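You operate a simulated robot arm through the tools that you are given. There is no shell and no other tool.

Carry out the task below with a simulated robot arm. There is one attempt and no reset: what you move stays moved.

## Task
Put things in order on the core bench top. At the end: the green press pad stands where the green core chuck stood; the white foam block from the core bench top is on the yellow lot plate; the green core chuck from the core bench top is on the grey layer board (marked "LONG"); the blue tape roll (marked "BLUE") from the core bench top stands where the green press pad stood; whatever was shut is shut again. Leave all else as you found it, and nothing knocked over. Set down upright: core chuck.

Only the result counts: the job must be done as asked and must still hold three seconds after the hand-in. Knocking over, shifting, dropping, spilling or breaking anything else fails it.

## Robot
A 7-joint arm with a two-finger gripper, fixed in place. Base frame: the origin is on the floor under the middle of its stand, x ahead of it, y to its left, z up; the work surface is at about z = 0.86. Readings come in m, degrees, newtons and seconds.
With the tool pointing down near the work surface it reaches from about 0.34 to 0.72 m from the base axis. Its first joint turns from -66.0 to 66.0 degrees. Payload 2.45 kg.
The tool frame sits at the grasp point between the pads (the TCP): z along the fingers, y along the line on which they close. The tips reach 0.026 m beyond it. The gripper opens to 0.096 m; its body begins 0.069 m behind the TCP.
Orientation is that of the tool frame in the base frame, as [roll, pitch, yaw] about the fixed x, y, z axes, in that order (R = Rz(yaw) Ry(pitch) Rx(roll)). With the fingers straight down and closing along the base's y, the tool's x points along the base's -x, its y along +y and its z along -z.

## Interface
- The arm moves only by the tool drive_tool. Its argument "targets" is a list of rows, each a list of 7 numbers: the finger opening in m, from 0 to 0.096, then the shift along the tool's x, y, z in units of 50 mm (1.0 is 50 mm), then the turn, a rotation vector about the tool's x, y, z in units of 5 degrees (1.0 is 5 degrees). In form: [[fingers, tx, ty, tz, rx, ry, rz], ...]. A call has 1 to 20 rows; each row shifts and turns the commanded pose from where the row before left it, along the tool's axes as they then stand. A call with a number of a shift or a turn outside -1 to 1 is refused whole. Rows are played at 5 a second. More than 0.05 m and 8.6 degrees between two rows, or a gripper value outside its range, and nothing of the call is played. A pose out of reach is approached as far as the arm can. The call stops where the force on the tool passes 40 N (or 10 N more than at its start, if that is more) or the arm is blocked; 0.2 s more then pass. The fingers move at their own pace (about 0.05 m/s each) and stop on an object; they squeeze with about 32 N. The grip force told is the motor's: it shows also when the fingers shut on nothing. Time passes only in rows, and 0.2 s behind the last, so rows that do not move let the fingers close. It gives the time, the measured TCP pose, the force on the tool (base axes), the opening and the grip force at its end, in the units of the frame above (readings bear some noise), with the torque about the TCP (base axes, N m) and any sound that the robot's microphone picked up.
- Cameras (640 x 400 px; columns grow to the right, rows downward): "scene" is fixed at [0.1649, -0.4062, 1.4056]; the picture's right is [0.69, -0.73, 0.00], its down [-0.55, -0.52, -0.66] and it looks along [0.48, 0.45, -0.75] (base axes); focal length 314 px, centre (320, 200). "wrist" rides on the gripper at [0.082, 0.003, -0.098] in the tool frame; the picture's right is [-0.04, 1.00, 0.00], its down [-0.73, -0.03, -0.68] and it looks along [-0.68, -0.03, 0.73] (tool axes); focal length 256 px, centre (320, 200). There is no depth. A picture from a camera that has moved, and an enlarged one, comes with that camera's place and axes in the base frame and with its lens.
- get_image(camera): a new picture of that camera. No time passes.
- close_up(camera, box): a new picture of the part [left, top, right, bottom] of that camera's present view, enlarged. No time passes.
- job_done(): hands the job in; it is judged then, once.

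Nothing tells you positions but the pictures and the camera data. Unless the task says otherwise, let go and move clear before handing in.

The tools are called by a JSON object that holds its "op" and its "data". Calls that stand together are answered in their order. drive_tool: Moves the arm, as the interface text tells. Its arguments: {"type":"object","properties":{"targets":{"type":"array","items":{"type":"array","items":{"type":"number"}}}},"required":["targets"]} The other tools are called the same way: get_image (camera) takes a picture; close_up (camera, box) takes an enlarged picture of a part of a camera's view; job_done () hands the job in.

At the start:

```text
time_s: 0.0
tcp_pos: [0.3809, 0.0136, 1.1035]
tcp_rot: [-179.9, 0.0, 179.9]
force: [-0.1, 0.1, -0.6]
wrist_torque: [0.02, -0.02, 0.02]
gripper_width: 0.0958
grasp_force: 0.0
```

scene: 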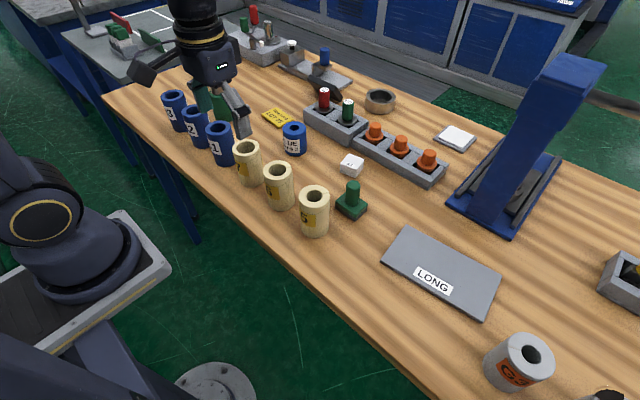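
wrist: 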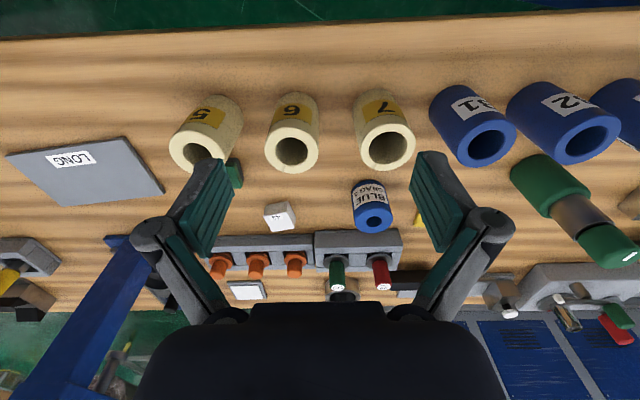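

I see a bench with tape rolls, a green pad-like item near the "5" roll, a white foam block, a blue roll marked BLUE, a yellow plate and the grey LONG board. I will look closer before moving anything.

{"op": "close_up", "data": {"camera": "scene", "box": [220, 80, 460, 230]}}

{"op": "close_up", "data": {"camera": "scene", "box": [80, 0, 320, 150]}}

{"op": "close_up", "data": {"camera": "scene", "box": [400, 50, 640, 200]}}

{"op": "close_up", "data": {"camera": "scene", "box": [400, 250, 640, 400]}}

{"op": "close_up", "data": {"camera": "wrist", "box": [420, 60, 640, 360]}}

{"op": "close_up", "data": {"camera": "wrist", "box": [160, 80, 480, 310]}}

```text
2.67 times, centred on (340, 155) of scene
camera zoom: at [0.1649, -0.4062, 1.4056], right [0.69, -0.73, 0.0], down [-0.55, -0.52, -0.66], along [0.48, 0.45, -0.75], focal length 837 px, centre (267, 320)
```

zoom: 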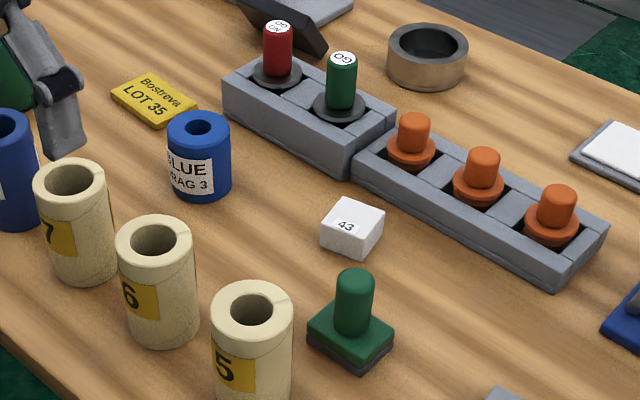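

```text
2.67 times, centred on (200, 75) of scene
camera zoom: at [0.1649, -0.4062, 1.4056], right [0.69, -0.73, 0.0], down [-0.55, -0.52, -0.66], along [0.48, 0.45, -0.75], focal length 837 px, centre (640, 533)
```

zoom: 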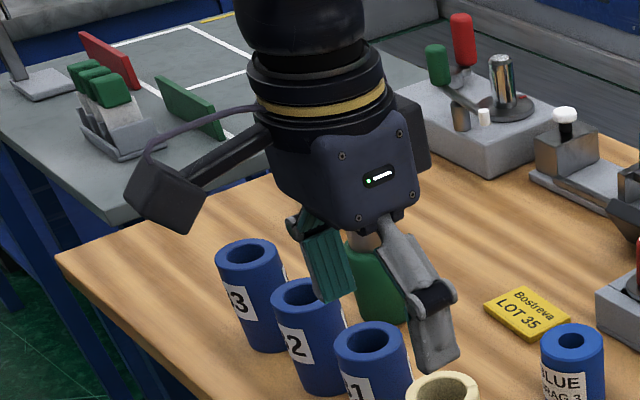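

```text
2.67 times, centred on (520, 125) of scene
camera zoom: at [0.1649, -0.4062, 1.4056], right [0.69, -0.73, 0.0], down [-0.55, -0.52, -0.66], along [0.48, 0.45, -0.75], focal length 837 px, centre (-213, 400)
```

zoom: 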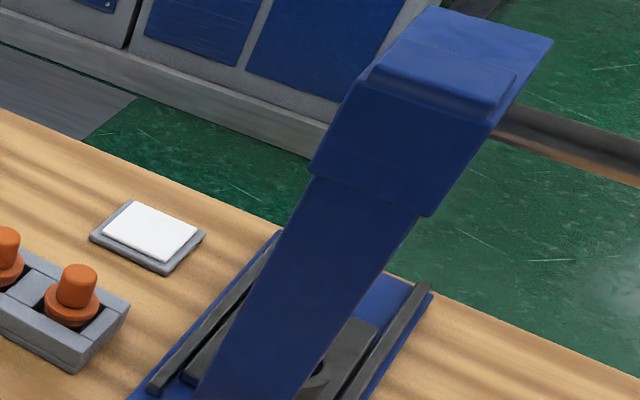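

```text
2.67 times, centred on (520, 325) of scene
camera zoom: at [0.1649, -0.4062, 1.4056], right [0.69, -0.73, 0.0], down [-0.55, -0.52, -0.66], along [0.48, 0.45, -0.75], focal length 837 px, centre (-213, -133)
```

zoom: 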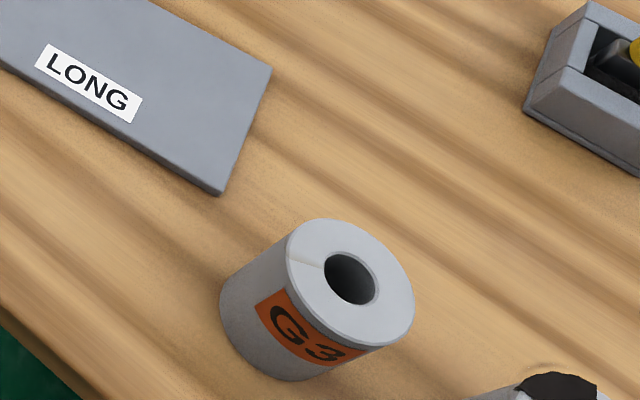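

```text
1.33 times, centred on (530, 210) of wrist
camera zoom: at [0.2978, 0.0175, 1.2026], right [0.04, 1.0, 0.0], down [0.73, -0.03, 0.68], along [0.68, -0.03, -0.73], focal length 341 px, centre (40, 187)
```

zoom: 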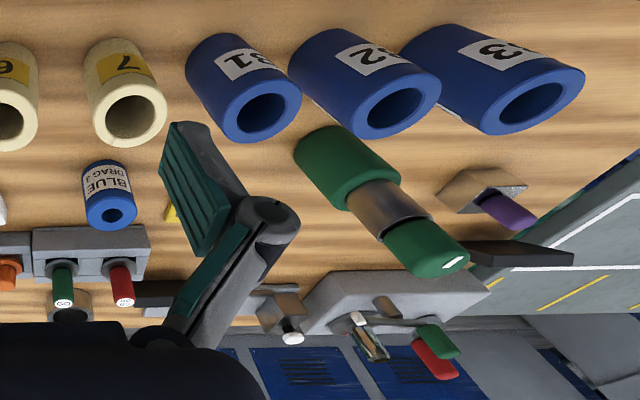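

```text
1.74 times, centred on (320, 195) of wrist
camera zoom: at [0.2978, 0.0175, 1.2026], right [0.04, 1.0, 0.0], down [0.73, -0.03, 0.68], along [0.68, -0.03, -0.73], focal length 445 px, centre (320, 209)
```

zoom: 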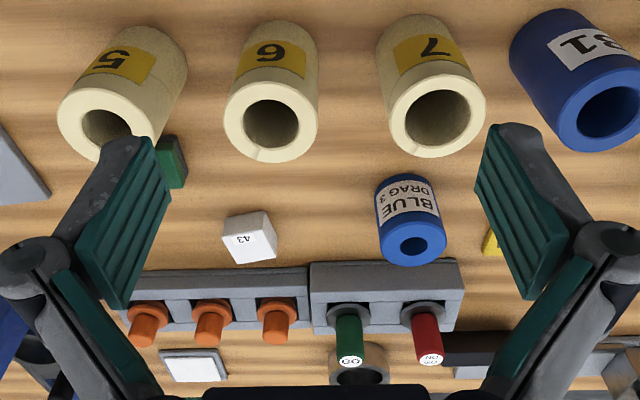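

The green press pad (square base with handle) is near (0.54, -0.15). The green/steel core chuck, partly hidden behind the gripper, is near (0.57, 0.37). BLUE is at about (0.60, 0.09), the foam block at (0.64, -0.07), the yellow plate at (0.66, 0.24) and the LONG board at (0.545, -0.376). Next I move the arm high to the left to see the chuck with the wrist camera.

{"op": "drive_tool", "data": {"targets": [[0.096, 0.12, 0.86, 0, 0, 0, 0], [0.096, 0.12, 0.86, 0, 0, 0, 0], [0.096, 0.12, 0.86, 0, 0, 0, 0], [0.096, 0.12, 0.86, 0, 0, 0, 0], [0.096, 0.12, 0.86, 0, 0, 0, 0], [0.096, 0.12, 0.86, 0, 0, 0, 0], [0.096, 0.12, 0.86, 0, 0, 0, 0], [0.096, 0, 0, 0, 0, 0, 0]]}}

{"op": "get_image", "data": {"camera": "wrist"}}

{"op": "get_image", "data": {"camera": "scene"}}

```text
time_s: 1.8
tcp_pos: [0.3384, 0.3166, 1.1033]
tcp_rot: [180.0, 0.0, -179.9]
force: [-0.4, 0.0, -0.5]
wrist_torque: [0.01, 0.01, 0.01]
gripper_width: 0.0961
grasp_force: 0.2
```

```text
taken
camera wrist: at [0.2562, 0.3197, 1.2024], right [0.04, 1.0, 0.0], down [0.73, -0.03, 0.68], along [0.68, -0.03, -0.73], focal length 256 px, centre (320, 200)
```

wrist: 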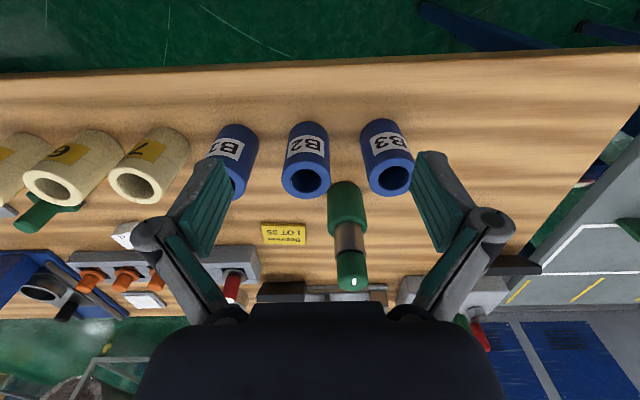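

```text
taken
```

scene: 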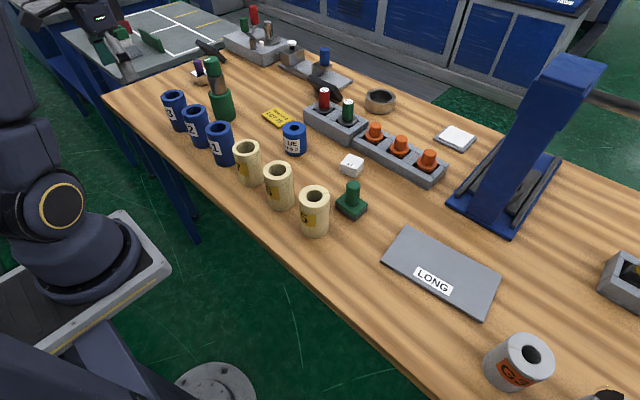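

Now the chuck is visible in both views: a tall green post with a steel waist, standing close to blue rolls 2 and 3. I zoom in to measure it.

{"op": "close_up", "data": {"camera": "scene", "box": [150, 40, 310, 140]}}

{"op": "close_up", "data": {"camera": "wrist", "box": [240, 100, 440, 320]}}

{"op": "close_up", "data": {"camera": "scene", "box": [290, 130, 450, 230]}}

{"op": "close_up", "data": {"camera": "scene", "box": [360, 210, 520, 330]}}

```text
4.00 times, centred on (230, 90) of scene
camera zoom: at [0.1649, -0.4062, 1.4056], right [0.69, -0.73, 0.0], down [-0.55, -0.52, -0.66], along [0.48, 0.45, -0.75], focal length 1255 px, centre (680, 640)
```

zoom: 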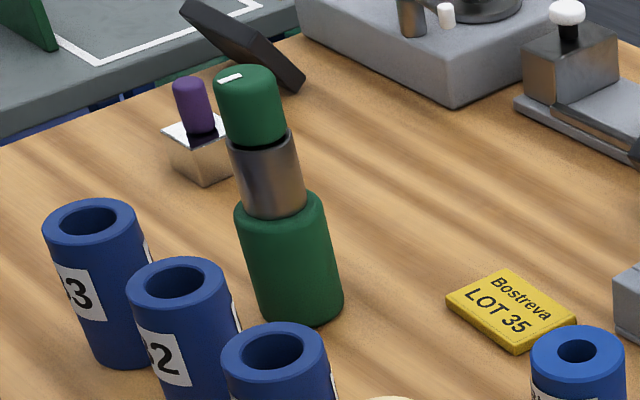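

```text
1.82 times, centred on (340, 210) of wrist
camera zoom: at [0.2562, 0.3197, 1.2024], right [0.04, 1.0, 0.0], down [0.73, -0.03, 0.68], along [0.68, -0.03, -0.73], focal length 465 px, centre (284, 182)
```

zoom: 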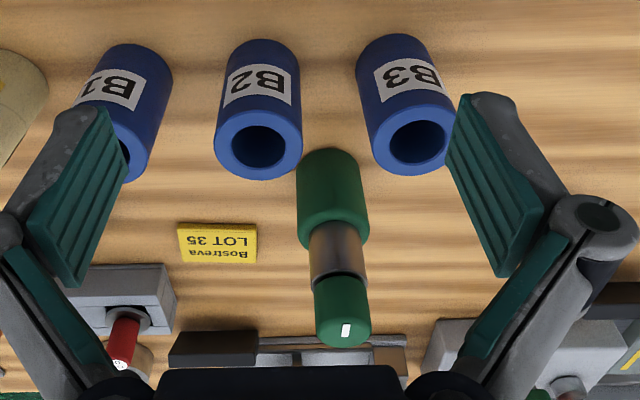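

```text
4.00 times, centred on (370, 180) of scene
camera zoom: at [0.1649, -0.4062, 1.4056], right [0.69, -0.73, 0.0], down [-0.55, -0.52, -0.66], along [0.48, 0.45, -0.75], focal length 1255 px, centre (120, 280)
```

zoom: 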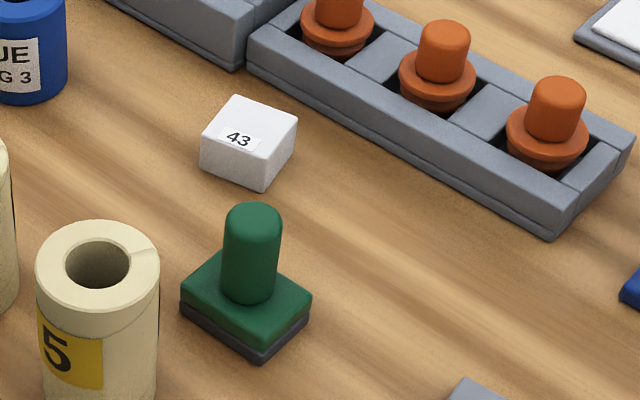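

```text
3.33 times, centred on (440, 270) of scene
camera zoom: at [0.1649, -0.4062, 1.4056], right [0.69, -0.73, 0.0], down [-0.55, -0.52, -0.66], along [0.48, 0.45, -0.75], focal length 1046 px, centre (-80, -33)
```

zoom: 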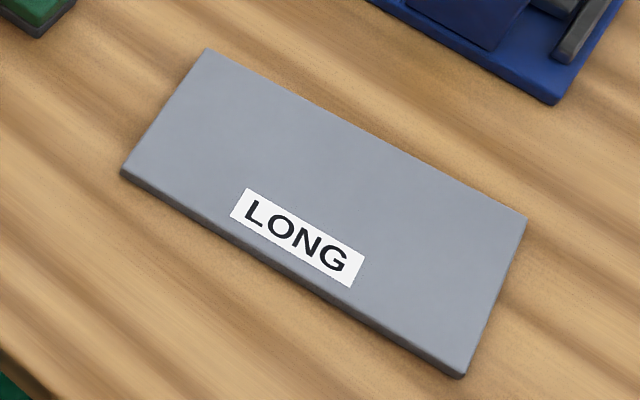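

The chuck stands about 0.165 m tall with a body about 0.06 m wide, and its narrower handle is graspable from above. I move closer behind it at a safe height to measure it better.

{"op": "drive_tool", "data": {"targets": [[0.096, -0.6, 0.35, 0, 0, 0, 0], [0.096, -0.6, 0.35, 0, 0, 0, 0], [0.096, 0, 0, 0, 0, 0, 0]]}}

{"op": "get_image", "data": {"camera": "wrist"}}

{"op": "close_up", "data": {"camera": "wrist", "box": [240, 60, 400, 260]}}

```text
time_s: 2.6
tcp_pos: [0.3991, 0.349, 1.1032]
tcp_rot: [-179.9, 0.0, -180.0]
force: [0.7, -0.2, 0.0]
wrist_torque: [0.0, 0.01, 0.01]
gripper_width: 0.096
grasp_force: 0.1
```

```text
taken
camera wrist: at [0.3168, 0.3534, 1.2026], right [0.04, 1.0, 0.0], down [0.73, -0.03, 0.68], along [0.68, -0.03, -0.73], focal length 256 px, centre (320, 200)
```

wrist: 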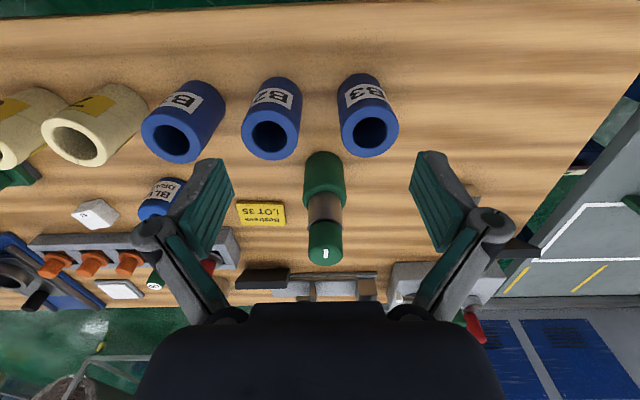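

```text
2.00 times, centred on (320, 160) of wrist
camera zoom: at [0.3168, 0.3534, 1.2026], right [0.04, 1.0, 0.0], down [0.73, -0.03, 0.68], along [0.68, -0.03, -0.73], focal length 512 px, centre (320, 280)
```

zoom: 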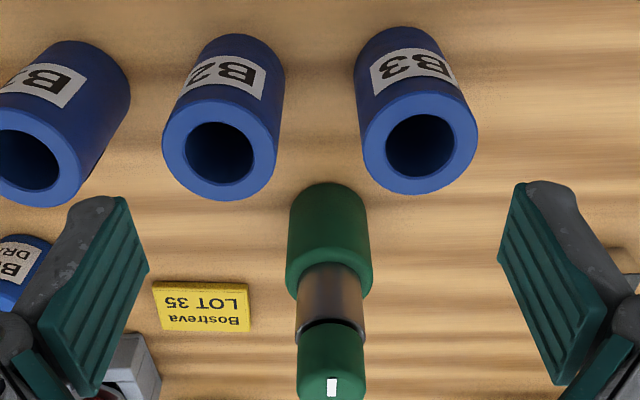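

{"op": "close_up", "data": {"camera": "wrist", "box": [270, 140, 390, 290]}}

{"op": "close_up", "data": {"camera": "scene", "box": [150, 40, 270, 150]}}

```text
2.67 times, centred on (330, 215) of wrist
camera zoom: at [0.3168, 0.3534, 1.2026], right [0.04, 1.0, 0.0], down [0.73, -0.03, 0.68], along [0.68, -0.03, -0.73], focal length 683 px, centre (293, 160)
```

zoom: 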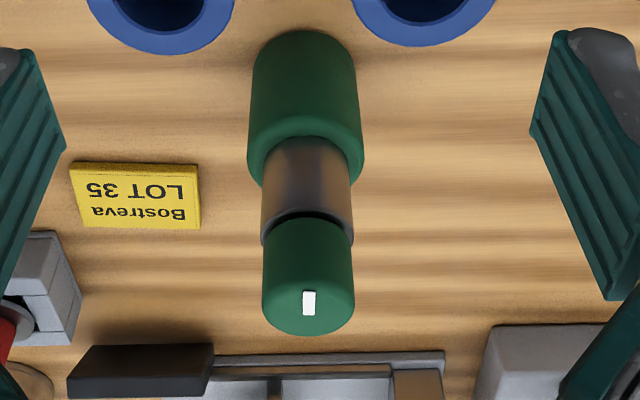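

```text
3.64 times, centred on (210, 95) of scene
camera zoom: at [0.1649, -0.4062, 1.4056], right [0.69, -0.73, 0.0], down [-0.55, -0.52, -0.66], along [0.48, 0.45, -0.75], focal length 1141 px, centre (720, 582)
```

zoom: 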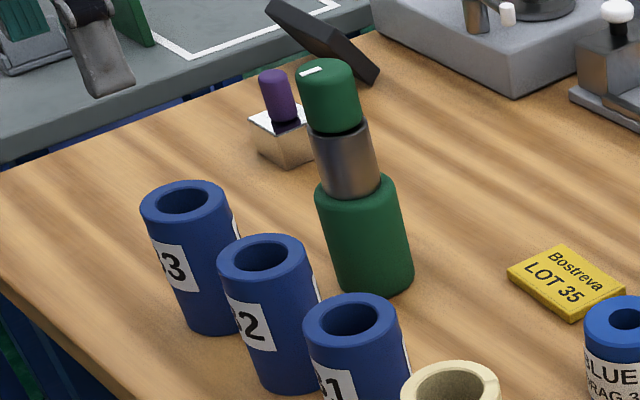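

The chuck axis comes out at about (0.563, 0.3505) with its top near z 1.03. I go above it and check the alignment before descending.

{"op": "drive_tool", "data": {"targets": [[0.096, -0.82, 0.01, 0, 0, 0, 0], [0.096, -0.82, 0.01, 0, 0, 0, 0], [0.096, -0.82, 0.01, 0, 0, 0, 0], [0.096, -0.8, 0.01, 0, 0, 0, 0], [0.096, 0, 0, 0, 0, 0, 0]]}}

{"op": "get_image", "data": {"camera": "wrist"}}

{"op": "get_image", "data": {"camera": "scene"}}

```text
time_s: 3.8
tcp_pos: [0.5622, 0.3516, 1.1033]
tcp_rot: [179.9, 0.0, -179.9]
force: [-0.7, -0.7, 0.2]
wrist_torque: [0.03, 0.01, -0.02]
gripper_width: 0.096
grasp_force: 0.1
```

```text
taken
camera wrist: at [0.4789, 0.3553, 1.2026], right [0.04, 1.0, 0.0], down [0.73, -0.03, 0.68], along [0.68, -0.03, -0.73], focal length 256 px, centre (320, 200)
```

wrist: 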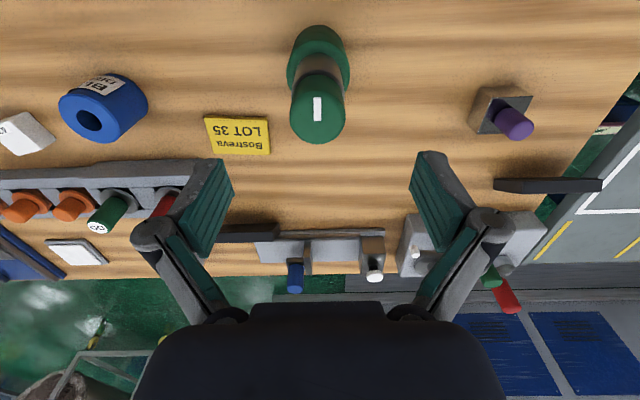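

```text
taken
```

scene: 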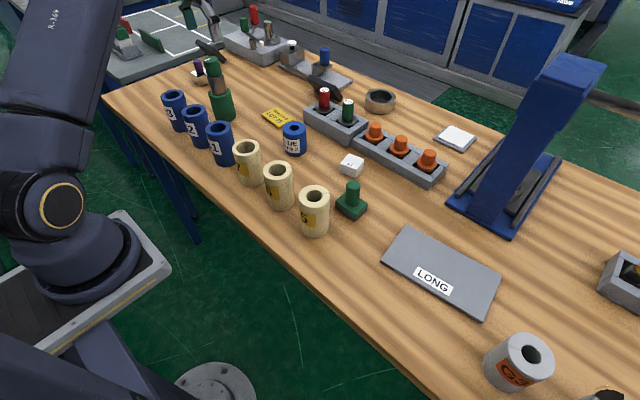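

{"op": "close_up", "data": {"camera": "wrist", "box": [260, 10, 380, 160]}}

```text
2.67 times, centred on (320, 85) of wrist
camera zoom: at [0.4789, 0.3553, 1.2026], right [0.04, 1.0, 0.0], down [0.73, -0.03, 0.68], along [0.68, -0.03, -0.73], focal length 683 px, centre (320, 507)
```

zoom: 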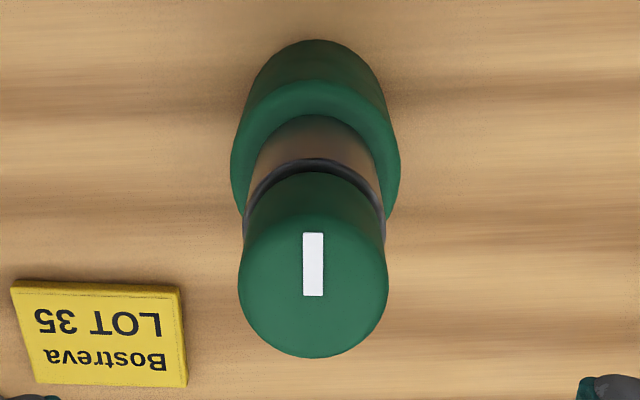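

The chuck's top is centred at about (0.561, 0.350), right under the tool. I descend to grip the handle at z about 0.995 and close.

{"op": "drive_tool", "data": {"targets": [[0.096, 0.01, -0.02, 0.7, 0, 0, 0], [0.096, 0, 0, 0.7, 0, 0, 0], [0.096, 0, 0, 0.4, 0, 0, 0], [0.096, 0, 0, 0.36, 0, 0, 0], [0.096, 0, 0, 0, 0, 0, 0]]}}

{"op": "get_image", "data": {"camera": "wrist"}}

{"op": "close_up", "data": {"camera": "scene", "box": [150, 20, 270, 150]}}

```text
time_s: 5.0
tcp_pos: [0.5606, 0.3511, 0.9955]
tcp_rot: [180.0, 0.0, -179.9]
force: [0.1, -1.0, 0.1]
wrist_torque: [0.01, -0.01, 0.01]
gripper_width: 0.0962
grasp_force: 0.1
```

```text
taken
camera wrist: at [0.4783, 0.3542, 1.0945], right [0.04, 1.0, 0.0], down [0.73, -0.03, 0.68], along [0.68, -0.03, -0.73], focal length 256 px, centre (320, 200)
```

wrist: 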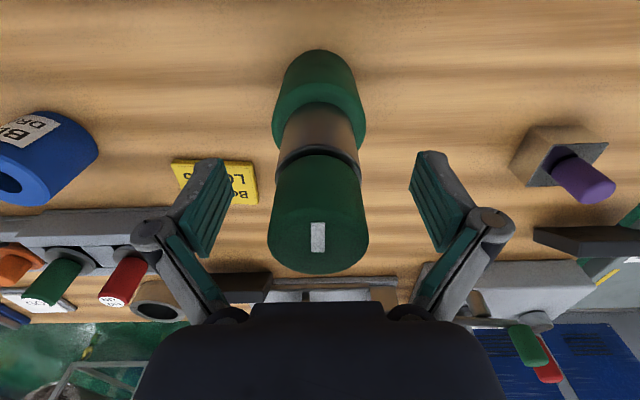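

```text
3.08 times, centred on (210, 85) of scene
camera zoom: at [0.1649, -0.4062, 1.4056], right [0.69, -0.73, 0.0], down [-0.55, -0.52, -0.66], along [0.48, 0.45, -0.75], focal length 966 px, centre (658, 554)
```

zoom: 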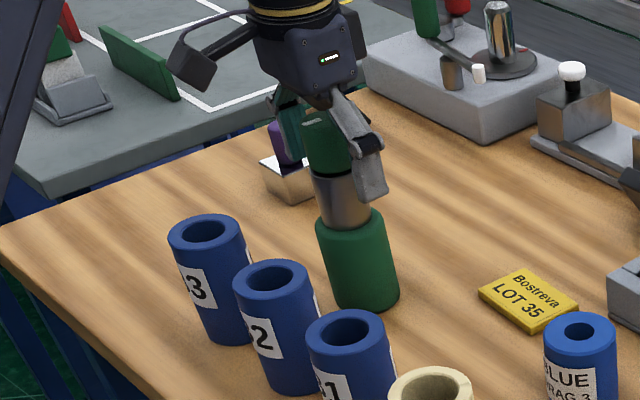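

The fingers straddle the handle with the chuck centred. I close now.

{"op": "drive_tool", "data": {"targets": [[0.0, 0, 0, 0, 0, 0, 0], [0.0, 0, 0, 0, 0, 0, 0], [0.0, 0, 0, 0, 0, 0, 0], [0.0, 0, 0, 0, 0, 0, 0], [0.0, 0, 0, 0, 0, 0, 0], [0.0, 0, 0, 0, 0, 0, 0]]}}

{"op": "get_image", "data": {"camera": "wrist"}}

```text
time_s: 6.4
tcp_pos: [0.5611, 0.3506, 0.9962]
tcp_rot: [180.0, 0.0, -179.9]
force: [-1.0, -3.7, 3.0]
wrist_torque: [-0.17, 0.05, 0.03]
gripper_width: 0.0434
grasp_force: 31.7
```

```text
taken
camera wrist: at [0.4783, 0.3539, 1.0951], right [0.04, 1.0, 0.0], down [0.73, -0.03, 0.68], along [0.68, -0.03, -0.73], focal length 256 px, centre (320, 200)
```

wrist: 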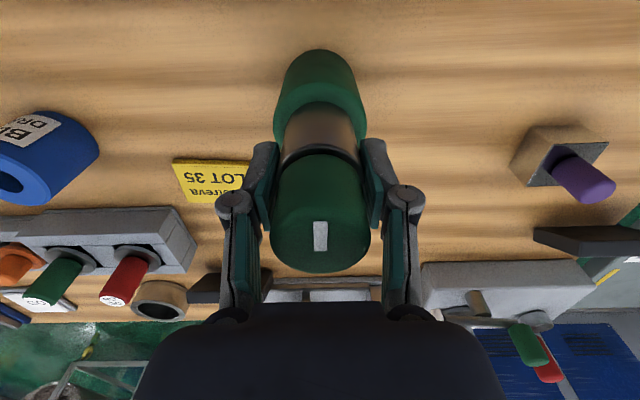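

Gripped at 0.043 m. I lift a little and check the load.

{"op": "drive_tool", "data": {"targets": [[0.0, 0, 0, -0.2, 0, 0, 0], [0.0, 0, 0, -0.3, 0, 0, 0], [0.0, 0, 0, 0, 0, 0, 0]]}}

{"op": "get_image", "data": {"camera": "wrist"}}

{"op": "close_up", "data": {"camera": "scene", "box": [150, 20, 270, 150]}}

```text
time_s: 7.2
tcp_pos: [0.5612, 0.3516, 1.02]
tcp_rot: [-180.0, 0.0, 180.0]
force: [0.0, 0.5, -6.2]
wrist_torque: [0.0, -0.02, 0.01]
gripper_width: 0.0433
grasp_force: 32.3
```

```text
taken
camera wrist: at [0.4786, 0.3543, 1.1196], right [0.04, 1.0, 0.0], down [0.73, -0.03, 0.68], along [0.68, -0.03, -0.73], focal length 256 px, centre (320, 200)
```

wrist: 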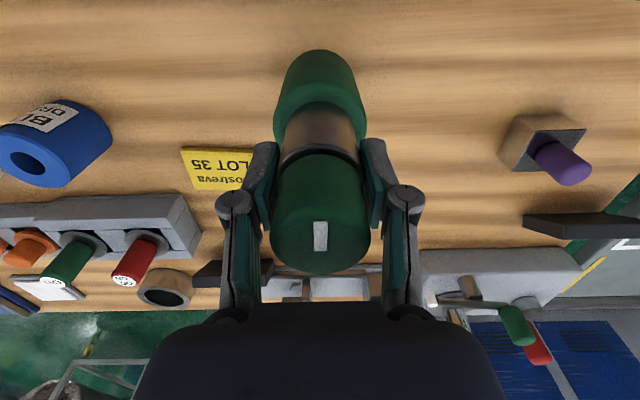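

```text
3.08 times, centred on (210, 85) of scene
camera zoom: at [0.165, -0.4061, 1.4056], right [0.69, -0.73, 0.0], down [-0.55, -0.52, -0.66], along [0.48, 0.45, -0.75], focal length 966 px, centre (658, 554)
```

zoom: 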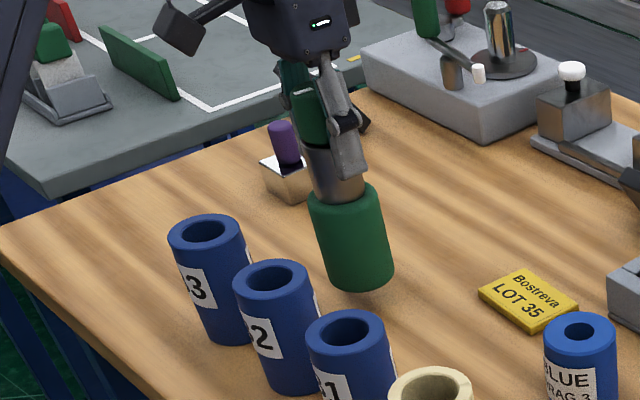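

The whole chuck is lifted (about 6 N, upright). I carry it high over to the LONG board, centred near (0.536, -0.370).

{"op": "drive_tool", "data": {"targets": [[0.0, 0, 0, -0.9, 0, 0, 0], [0.0, 0, 0, -0.95, 0, 0, 0], [0.0, 0, 0, -0.9, 0, 0, 0], [0.0, 0.03, -0.9, 0, 0, 0, 0], [0.0, 0.03, -0.9, 0, 0, 0, 0], [0.0, 0.03, -0.9, 0, 0, 0, 0], [0.0, 0.03, -0.9, 0, 0, 0, 0], [0.0, 0.03, -0.9, 0, 0, 0, 0], [0.0, 0.03, -0.9, 0, 0, 0, 0], [0.0, 0.03, -0.9, 0, 0, 0, 0], [0.0, 0.03, -0.9, 0, 0, 0, 0], [0.0, 0.03, -0.9, 0, 0, 0, 0], [0.0, 0.03, -0.9, 0, 0, 0, 0], [0.0, 0.03, -0.9, 0, 0, 0, 0], [0.0, 0.03, -0.9, 0, 0, 0, 0], [0.0, 0.03, -0.9, 0, 0, 0, 0], [0.0, 0.03, -0.9, 0, 0, 0, 0], [0.0, 0.03, -0.9, 0, 0, 0, 0], [0.0, 0.03, -0.93, 0, 0, 0, 0], [0.0, 0, 0, 0, 0, 0, 0]]}}

{"op": "get_image", "data": {"camera": "scene"}}

{"op": "get_image", "data": {"camera": "wrist"}}

```text
time_s: 11.4
tcp_pos: [0.5382, -0.3708, 1.1565]
tcp_rot: [179.9, -0.1, 180.0]
force: [0.7, 0.1, -5.6]
wrist_torque: [-0.02, -0.02, 0.02]
gripper_width: 0.0434
grasp_force: 32.7
```

```text
taken
```

scene: 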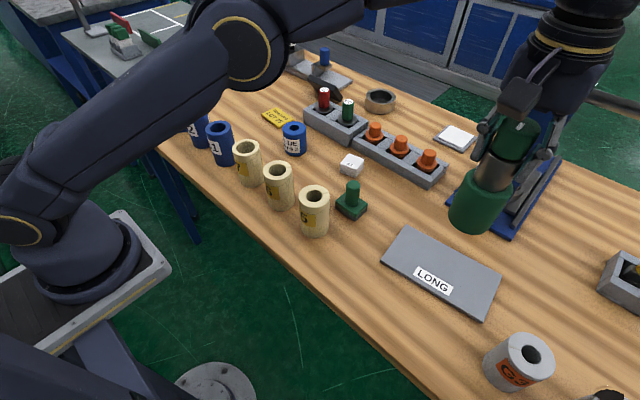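

```text
taken
camera wrist: at [0.4543, -0.3665, 1.2557], right [0.04, 1.0, 0.0], down [0.73, -0.03, 0.68], along [0.68, -0.03, -0.74], focal length 256 px, centre (320, 200)
```

wrist: 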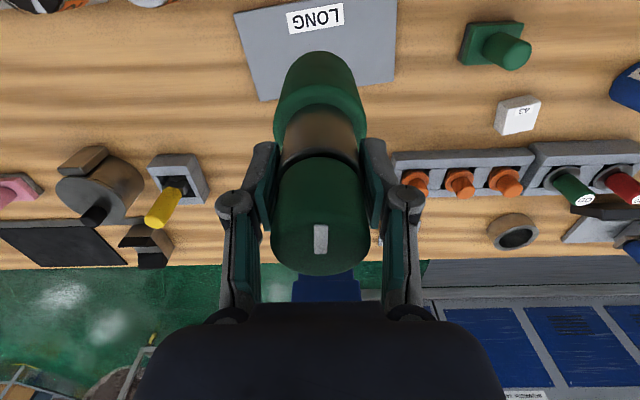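

The chuck hangs above the middle of the board. I lower it most of the way, then in small steps until contact.

{"op": "drive_tool", "data": {"targets": [[0.0, -0.04, 0, 0.8, 0, 0, 0], [0.0, 0, 0, 0.8, 0, 0, 0], [0.0, 0, 0, 0.7, 0, 0, 0], [0.0, 0, 0, 0.5, 0, 0, 0], [0.0, 0, 0, 0, 0, 0, 0]]}}

{"op": "close_up", "data": {"camera": "scene", "box": [360, 130, 560, 330]}}

```text
time_s: 12.6
tcp_pos: [0.5369, -0.3705, 1.0147]
tcp_rot: [180.0, 0.0, -179.9]
force: [-0.3, 0.0, -5.5]
wrist_torque: [0.01, -0.05, -0.01]
gripper_width: 0.0433
grasp_force: 31.8
```

```text
2.00 times, centred on (460, 230) of scene
camera zoom: at [0.165, -0.4063, 1.4056], right [0.69, -0.73, 0.0], down [-0.55, -0.52, -0.66], along [0.48, 0.45, -0.75], focal length 628 px, centre (40, 140)
```

zoom: 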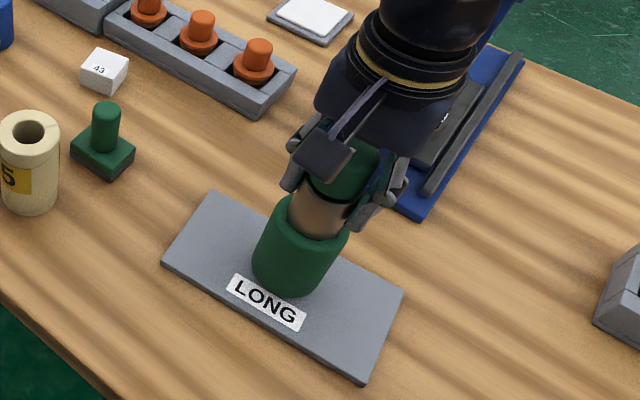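

Just above the board; I keep lowering in fine steps and watch the force.

{"op": "drive_tool", "data": {"targets": [[0.0, 0, 0, 0.06, 0, 0, 0], [0.0, 0, 0, 0.06, 0, 0, 0], [0.0, 0, 0, 0, 0, 0, 0]]}}

```text
time_s: 13.4
tcp_pos: [0.5388, -0.3703, 1.0107]
tcp_rot: [179.9, -0.1, -179.9]
force: [-0.1, -0.1, -6.0]
wrist_torque: [-0.04, 0.03, 0.03]
gripper_width: 0.0434
grasp_force: 32.2
```

{"op": "drive_tool", "data": {"targets": [[0.0, 0, 0, 0.05, 0, 0, 0], [0.0, 0, 0, 0.05, 0, 0, 0], [0.0, 0, 0, 0, 0, 0, 0]]}}

```text
time_s: 14.2
tcp_pos: [0.539, -0.3702, 1.0059]
tcp_rot: [-179.9, 0.0, 180.0]
force: [0.6, 0.6, -6.5]
wrist_torque: [0.01, -0.03, -0.02]
gripper_width: 0.0432
grasp_force: 32.3
```

Still hanging free (about 6 N), so I lower further, 1.5 mm at a time.

{"op": "drive_tool", "data": {"targets": [[0.0, 0, 0, 0.03, 0, 0, 0], [0.0, 0, 0, 0.03, 0, 0, 0], [0.0, 0, 0, 0, 0, 0, 0]]}}

{"op": "close_up", "data": {"camera": "scene", "box": [400, 190, 520, 290]}}

```text
time_s: 15.0
tcp_pos: [0.5384, -0.3713, 1.0058]
tcp_rot: [-179.9, 0.1, 180.0]
force: [-5.1, 2.1, 15.5]
wrist_torque: [0.46, 0.41, 0.04]
gripper_width: 0.0436
grasp_force: 32.2
```

```text
4.00 times, centred on (460, 240) of scene
camera zoom: at [0.1645, -0.406, 1.4058], right [0.69, -0.73, 0.0], down [-0.55, -0.52, -0.66], along [0.48, 0.45, -0.75], focal length 1255 px, centre (-240, 40)
```

zoom: 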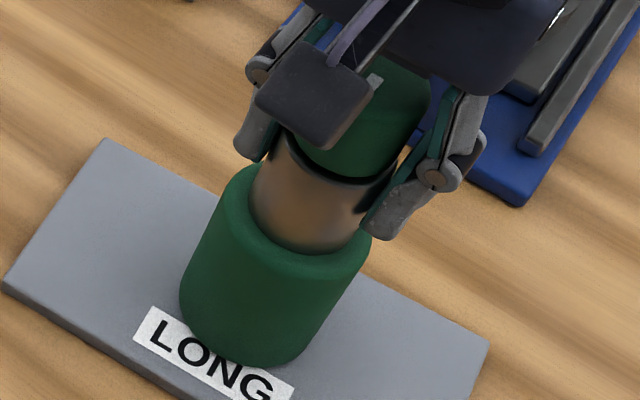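

The chuck is now standing on the board (contact force). I ease off slightly, open and retreat straight up.

{"op": "drive_tool", "data": {"targets": [[0.0, 0, 0, -0.03, 0, 0, 0], [0.0, 0, 0, 0, 0, 0, 0]]}}

```text
time_s: 15.6
tcp_pos: [0.5398, -0.3699, 1.0052]
tcp_rot: [-179.9, 0.1, 179.9]
force: [-1.1, -1.7, 10.3]
wrist_torque: [-0.1, -0.1, 0.0]
gripper_width: 0.0434
grasp_force: 31.8
```

{"op": "drive_tool", "data": {"targets": [[0.096, 0, 0, -0.01, 0, 0, 0], [0.096, 0, 0, 0, 0, 0, 0], [0.096, 0, 0, 0, 0, 0, 0], [0.096, 0, 0, 0, 0, 0, 0], [0.096, 0, 0, 0, 0, 0, 0]]}}

{"op": "get_image", "data": {"camera": "wrist"}}

```text
time_s: 16.8
tcp_pos: [0.5384, -0.37, 1.0055]
tcp_rot: [-179.9, 0.0, 180.0]
force: [-0.3, 0.6, -0.1]
wrist_torque: [0.02, 0.02, 0.01]
gripper_width: 0.0959
grasp_force: 0.0
```

```text
taken
camera wrist: at [0.4565, -0.3668, 1.1048], right [0.04, 1.0, 0.0], down [0.73, -0.03, 0.68], along [0.68, -0.03, -0.73], focal length 256 px, centre (320, 200)
```

wrist: 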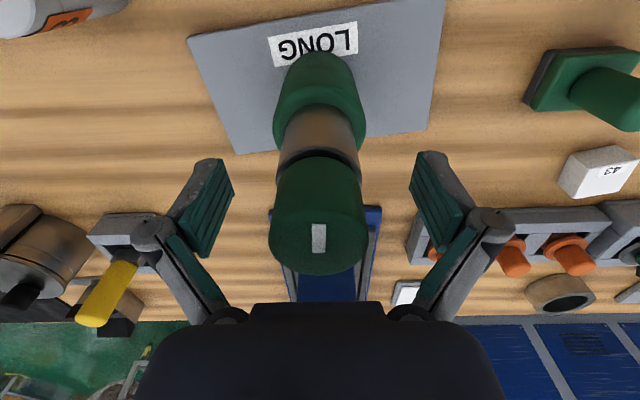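

The chuck stands by itself on the board. I rise clear and move to look at the green press pad.

{"op": "drive_tool", "data": {"targets": [[0.096, 0, 0, -0.6, 0, 0, 0], [0.096, 0, 0, -0.9, 0, 0, 0], [0.096, 0, 0, -0.9, 0, 0, 0], [0.096, 0.5, 0.8, 0, 0, 0, 0], [0.096, 0.5, 0.8, 0, 0, 0, 0], [0.096, 0.5, 0.8, 0, 0, 0, 0], [0.096, 0.5, 0.8, 0, 0, 0, 0], [0.096, 0.5, 0.8, 0, 0, 0, 0], [0.096, 0.2, 0.4, 0.4, 0, 0, 0], [0.096, 0, 0, 0, 0, 0, 0]]}}

{"op": "get_image", "data": {"camera": "wrist"}}

{"op": "get_image", "data": {"camera": "scene"}}

```text
time_s: 19.0
tcp_pos: [0.4036, -0.1504, 1.1047]
tcp_rot: [-179.9, -0.1, 179.9]
force: [0.3, 0.6, 0.1]
wrist_torque: [-0.02, 0.01, 0.0]
gripper_width: 0.096
grasp_force: 0.1
```

```text
taken
camera wrist: at [0.3209, -0.147, 1.2046], right [0.04, 1.0, 0.0], down [0.73, -0.03, 0.68], along [0.68, -0.03, -0.73], focal length 256 px, centre (320, 200)
```

wrist: 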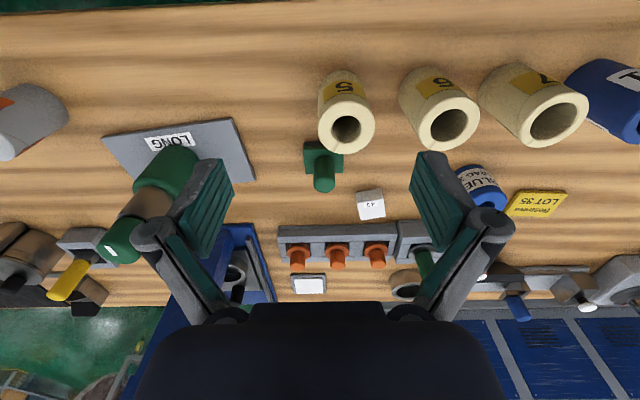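

```text
taken
```

scene: 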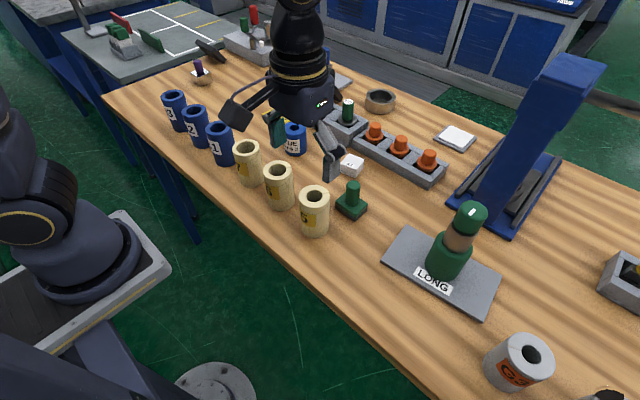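

The chuck stands upright on the board. The press pad is close behind roll 5; I zoom in on it.

{"op": "close_up", "data": {"camera": "wrist", "box": [260, 60, 420, 240]}}

{"op": "close_up", "data": {"camera": "scene", "box": [280, 150, 400, 250]}}

```text
2.22 times, centred on (340, 150) of wrist
camera zoom: at [0.3209, -0.147, 1.2046], right [0.04, 1.0, 0.0], down [0.73, -0.03, 0.68], along [0.68, -0.03, -0.73], focal length 569 px, centre (276, 311)
```

zoom: 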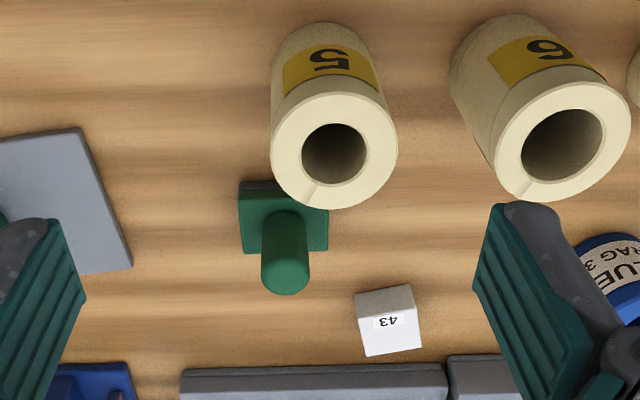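

```text
4.00 times, centred on (340, 200) of scene
camera zoom: at [0.1649, -0.4062, 1.4056], right [0.69, -0.73, 0.0], down [-0.55, -0.52, -0.66], along [0.48, 0.45, -0.75], focal length 1255 px, centre (240, 200)
```

zoom: 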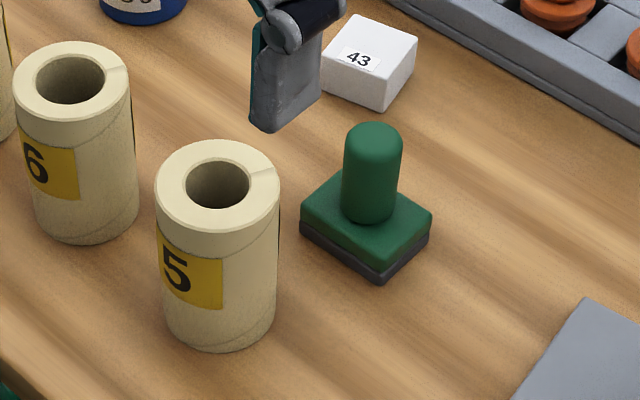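

The press pad's handle is at about (0.541, -0.150), top near z 0.94, base about 0.055 × 0.045. I go above it and check.

{"op": "drive_tool", "data": {"targets": [[0.096, -0.92, 0, 0, 0, 0, 0], [0.096, -0.92, 0, 0, 0, 0, 0], [0.096, -0.91, 0, 0, 0, 0, 0], [0.096, 0, 0, 0.8, 0, 0, 0], [0.096, 0, 0, 0.6, 0, 0, 0], [0.096, 0, 0, 0, 0, 0, 0]]}}

{"op": "close_up", "data": {"camera": "wrist", "box": [220, 0, 420, 220]}}

{"op": "get_image", "data": {"camera": "scene"}}

```text
time_s: 20.4
tcp_pos: [0.5417, -0.1502, 1.037]
tcp_rot: [-180.0, 0.0, 180.0]
force: [0.6, 0.3, 0.5]
wrist_torque: [-0.03, 0.04, -0.03]
gripper_width: 0.096
grasp_force: 0.0
```

```text
1.82 times, centred on (320, 110) of wrist
camera zoom: at [0.4588, -0.1471, 1.1353], right [0.04, 1.0, 0.0], down [0.73, -0.03, 0.68], along [0.68, -0.03, -0.73], focal length 465 px, centre (320, 364)
```

zoom: 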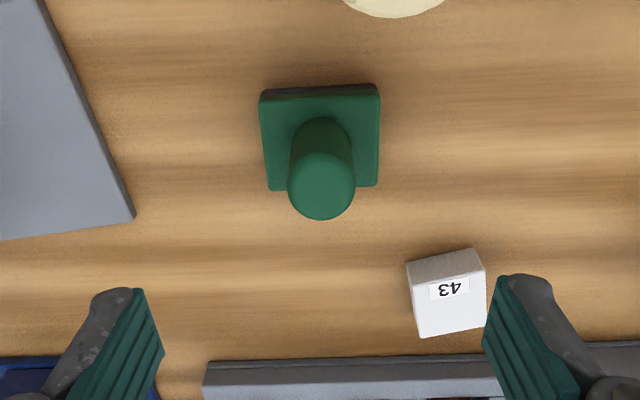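

```text
taken
```

scene: 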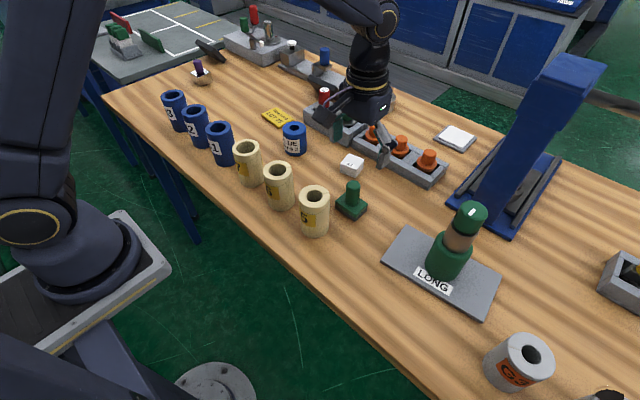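

The pad centre is at about (0.539, -0.150). I correct x by 2–3 mm, descend to the handle and close.

{"op": "drive_tool", "data": {"targets": [[0.096, 0.05, 0, 0.7, 0, 0, 0], [0.096, 0, 0, 0.7, 0, 0, 0], [0.096, 0, 0, 0.6, 0, 0, 0], [0.096, 0, 0, 0.36, 0, 0, 0], [0.096, 0, 0, 0, 0, 0, 0]]}}

{"op": "get_image", "data": {"camera": "wrist"}}

{"op": "close_up", "data": {"camera": "scene", "box": [260, 80, 420, 250]}}

```text
time_s: 21.6
tcp_pos: [0.5386, -0.1498, 0.9174]
tcp_rot: [179.9, 0.1, 179.9]
force: [0.1, -1.2, 0.3]
wrist_torque: [-0.04, -0.03, 0.0]
gripper_width: 0.096
grasp_force: 0.1
```

```text
taken
camera wrist: at [0.4565, -0.1473, 1.0168], right [0.04, 1.0, 0.0], down [0.73, -0.03, 0.68], along [0.68, -0.03, -0.73], focal length 256 px, centre (320, 200)
```

wrist: 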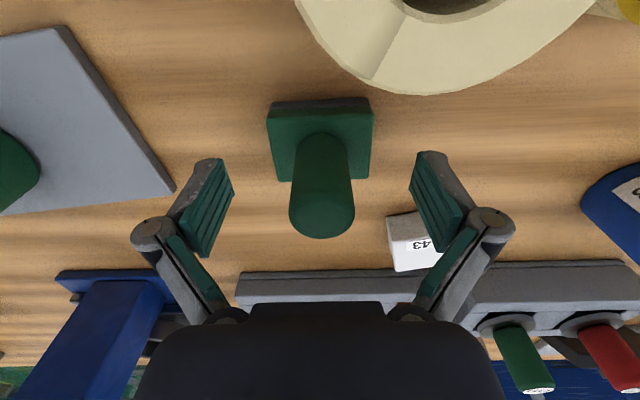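

```text
2.35 times, centred on (340, 165) of scene
camera zoom: at [0.1649, -0.4062, 1.4056], right [0.69, -0.73, 0.0], down [-0.55, -0.52, -0.66], along [0.48, 0.45, -0.75], focal length 738 px, centre (273, 282)
```

zoom: 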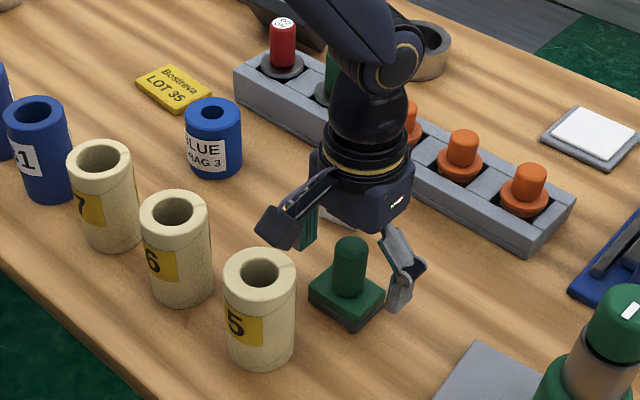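

Fingers straddle the handle. Closing.

{"op": "drive_tool", "data": {"targets": [[0.0, 0, 0, 0, 0, 0, 0], [0.0, 0, 0, 0, 0, 0, 0], [0.0, 0, 0, 0, 0, 0, 0], [0.0, 0, 0, 0, 0, 0, 0], [0.0, 0, 0, 0, 0, 0, 0], [0.0, 0, 0, 0, 0, 0, 0], [0.0, 0, 0, 0, 0, 0, 0]]}}

{"op": "get_image", "data": {"camera": "wrist"}}

```text
time_s: 23.2
tcp_pos: [0.5393, -0.1504, 0.9183]
tcp_rot: [180.0, 0.0, -180.0]
force: [-0.1, 2.1, 1.8]
wrist_torque: [0.0, 0.02, -0.02]
gripper_width: 0.029
grasp_force: 32.3
```

```text
taken
camera wrist: at [0.4566, -0.1472, 1.0172], right [0.04, 1.0, 0.0], down [0.73, -0.03, 0.68], along [0.68, -0.03, -0.73], focal length 256 px, centre (320, 200)
```

wrist: 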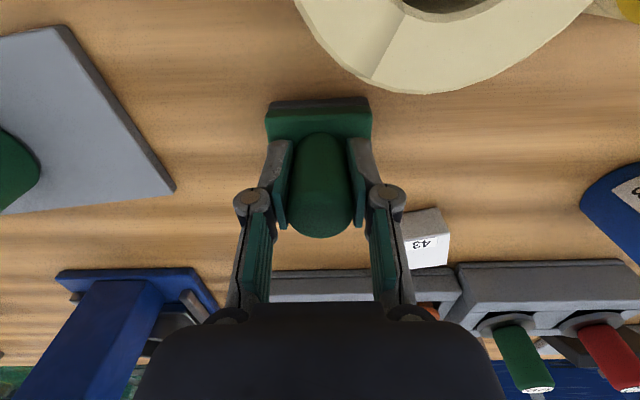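

Gripped at 0.029 m. I lift and carry the pad to the chuck's old place (0.562, 0.3505).

{"op": "drive_tool", "data": {"targets": [[0.0, 0, 0, -0.5, 0, 0, 0], [0.0, 0, 0, -0.95, 0, 0, 0], [0.0, 0, 0, -0.95, 0, 0, 0], [0.0, 0, 0, -0.9, 0, 0, 0], [0.0, -0.038, 0.834, 0, 0, 0, 0], [0.0, -0.038, 0.834, 0, 0, 0, 0], [0.0, -0.038, 0.834, 0, 0, 0, 0], [0.0, -0.038, 0.834, 0, 0, 0, 0], [0.0, -0.038, 0.834, 0, 0, 0, 0], [0.0, -0.038, 0.834, 0, 0, 0, 0], [0.0, -0.038, 0.834, 0, 0, 0, 0], [0.0, -0.038, 0.834, 0, 0, 0, 0], [0.0, -0.038, 0.834, 0, 0, 0, 0], [0.0, -0.038, 0.834, 0, 0, 0, 0], [0.0, -0.038, 0.834, 0, 0, 0, 0], [0.0, -0.038, 0.834, 0, 0, 0, 0], [0.0, 0, 0, 0, 0, 0, 0], [0.0, 0, 0, 0, 0, 0, 0]]}}

{"op": "get_image", "data": {"camera": "wrist"}}

{"op": "get_image", "data": {"camera": "scene"}}

```text
time_s: 27.0
tcp_pos: [0.5609, 0.3506, 1.0828]
tcp_rot: [180.0, 0.1, 179.9]
force: [0.1, 0.7, -2.1]
wrist_torque: [0.03, -0.01, -0.01]
gripper_width: 0.0289
grasp_force: 31.8
```

```text
taken
camera wrist: at [0.4782, 0.3547, 1.1819], right [0.04, 1.0, 0.0], down [0.73, -0.03, 0.68], along [0.68, -0.03, -0.73], focal length 256 px, centre (320, 200)
```

wrist: 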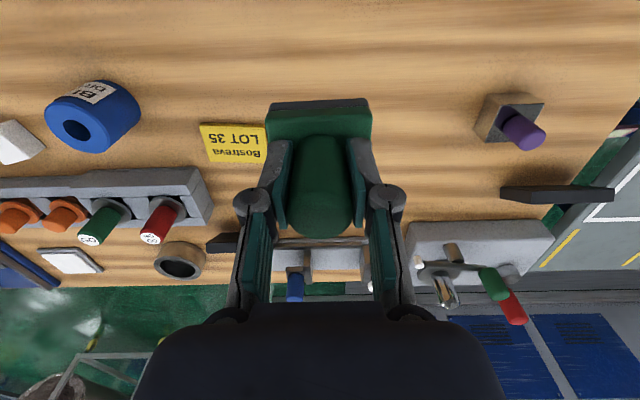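

```text
taken
```

scene: 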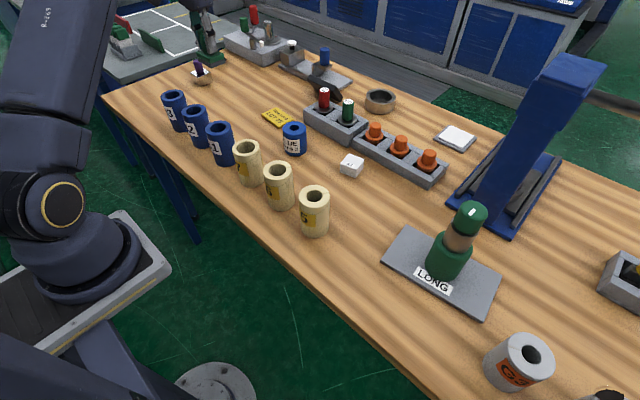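

Over the chuck's old spot. I lower the pad most of the way.

{"op": "drive_tool", "data": {"targets": [[0.0, -0.02, 0, 0.8, 0, 0, 0], [0.0, 0, 0, 0.8, 0, 0, 0], [0.0, 0, 0, 0.8, 0, 0, 0], [0.0, 0, 0, 0.6, 0, 0, 0], [0.0, 0, 0, 0.1, 0, 0, 0], [0.0, 0, 0, 0, 0, 0, 0]]}}

{"op": "close_up", "data": {"camera": "scene", "box": [150, 20, 310, 150]}}

```text
time_s: 28.4
tcp_pos: [0.561, 0.3483, 0.9275]
tcp_rot: [-180.0, 0.0, 180.0]
force: [-0.3, 0.0, -0.6]
wrist_torque: [-0.02, 0.03, 0.0]
gripper_width: 0.0292
grasp_force: 31.8
```

```text
3.08 times, centred on (230, 85) of scene
camera zoom: at [0.1649, -0.4062, 1.4056], right [0.69, -0.73, 0.0], down [-0.55, -0.52, -0.66], along [0.48, 0.45, -0.75], focal length 966 px, centre (597, 554)
```

zoom: 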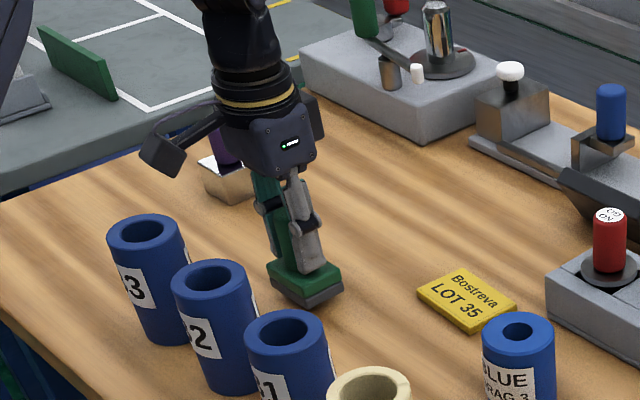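

{"op": "drive_tool", "data": {"targets": [[0.0, 0, 0.02, 0.06, 0, 0, 0], [0.0, 0, 0, 0.06, 0, 0, 0], [0.0, 0, 0, 0.04, 0, 0, 0], [0.0, 0, 0, 0, 0, 0, 0]]}}

```text
time_s: 29.4
tcp_pos: [0.5627, 0.3512, 0.9206]
tcp_rot: [-180.0, 0.0, -180.0]
force: [-0.3, -0.6, -0.4]
wrist_torque: [-0.02, -0.02, -0.01]
gripper_width: 0.0291
grasp_force: 32.2
```

The pad is nearly on the bench; I take fine steps to contact.

{"op": "drive_tool", "data": {"targets": [[0.0, 0, 0, 0.03, 0, 0, 0], [0.0, 0, 0, 0.02, 0, 0, 0], [0.0, 0, 0, 0, 0, 0, 0]]}}

```text
time_s: 30.2
tcp_pos: [0.5631, 0.3517, 0.9178]
tcp_rot: [180.0, 0.0, 180.0]
force: [-2.2, -3.3, 6.0]
wrist_torque: [-0.11, 0.12, -0.03]
gripper_width: 0.0292
grasp_force: 32.5
```

Contact is made at the same height as at pick-up. I open and rise.

{"op": "drive_tool", "data": {"targets": [[0.096, 0, 0, 0, 0, 0, 0], [0.096, 0, 0, 0, 0, 0, 0], [0.096, 0, 0, 0, 0, 0, 0], [0.096, 0, 0, 0, 0, 0, 0], [0.096, 0, 0, 0, 0, 0, 0], [0.096, 0, 0, -0.5, 0, 0, 0], [0.096, 0, 0, -0.9, 0, 0, 0], [0.096, 0, 0, -0.9, 0, 0, 0], [0.096, 0, 0, -0.9, 0, 0, 0], [0.096, 0, 0, 0, 0, 0, 0]]}}

{"op": "get_image", "data": {"camera": "wrist"}}

{"op": "get_image", "data": {"camera": "scene"}}

```text
time_s: 32.4
tcp_pos: [0.5629, 0.3504, 1.0791]
tcp_rot: [-179.9, 0.0, -179.9]
force: [0.1, 1.3, -0.4]
wrist_torque: [-0.03, 0.01, -0.01]
gripper_width: 0.0961
grasp_force: 0.1
```

```text
taken
camera wrist: at [0.4802, 0.3544, 1.178], right [0.04, 1.0, 0.0], down [0.73, -0.03, 0.68], along [0.68, -0.03, -0.73], focal length 256 px, centre (320, 200)
```

wrist: 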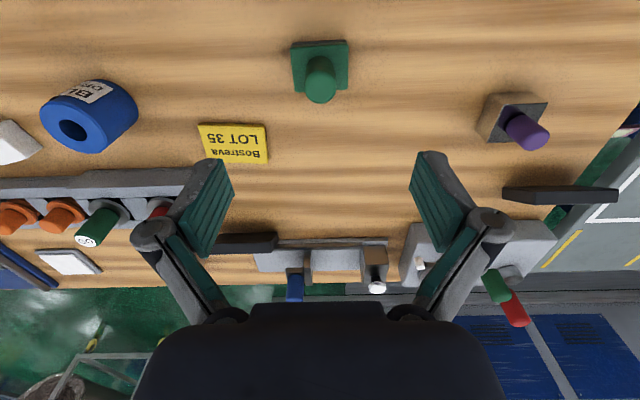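

```text
taken
```

scene: 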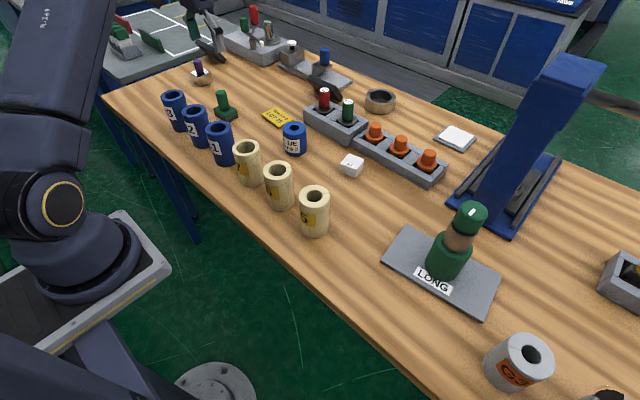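

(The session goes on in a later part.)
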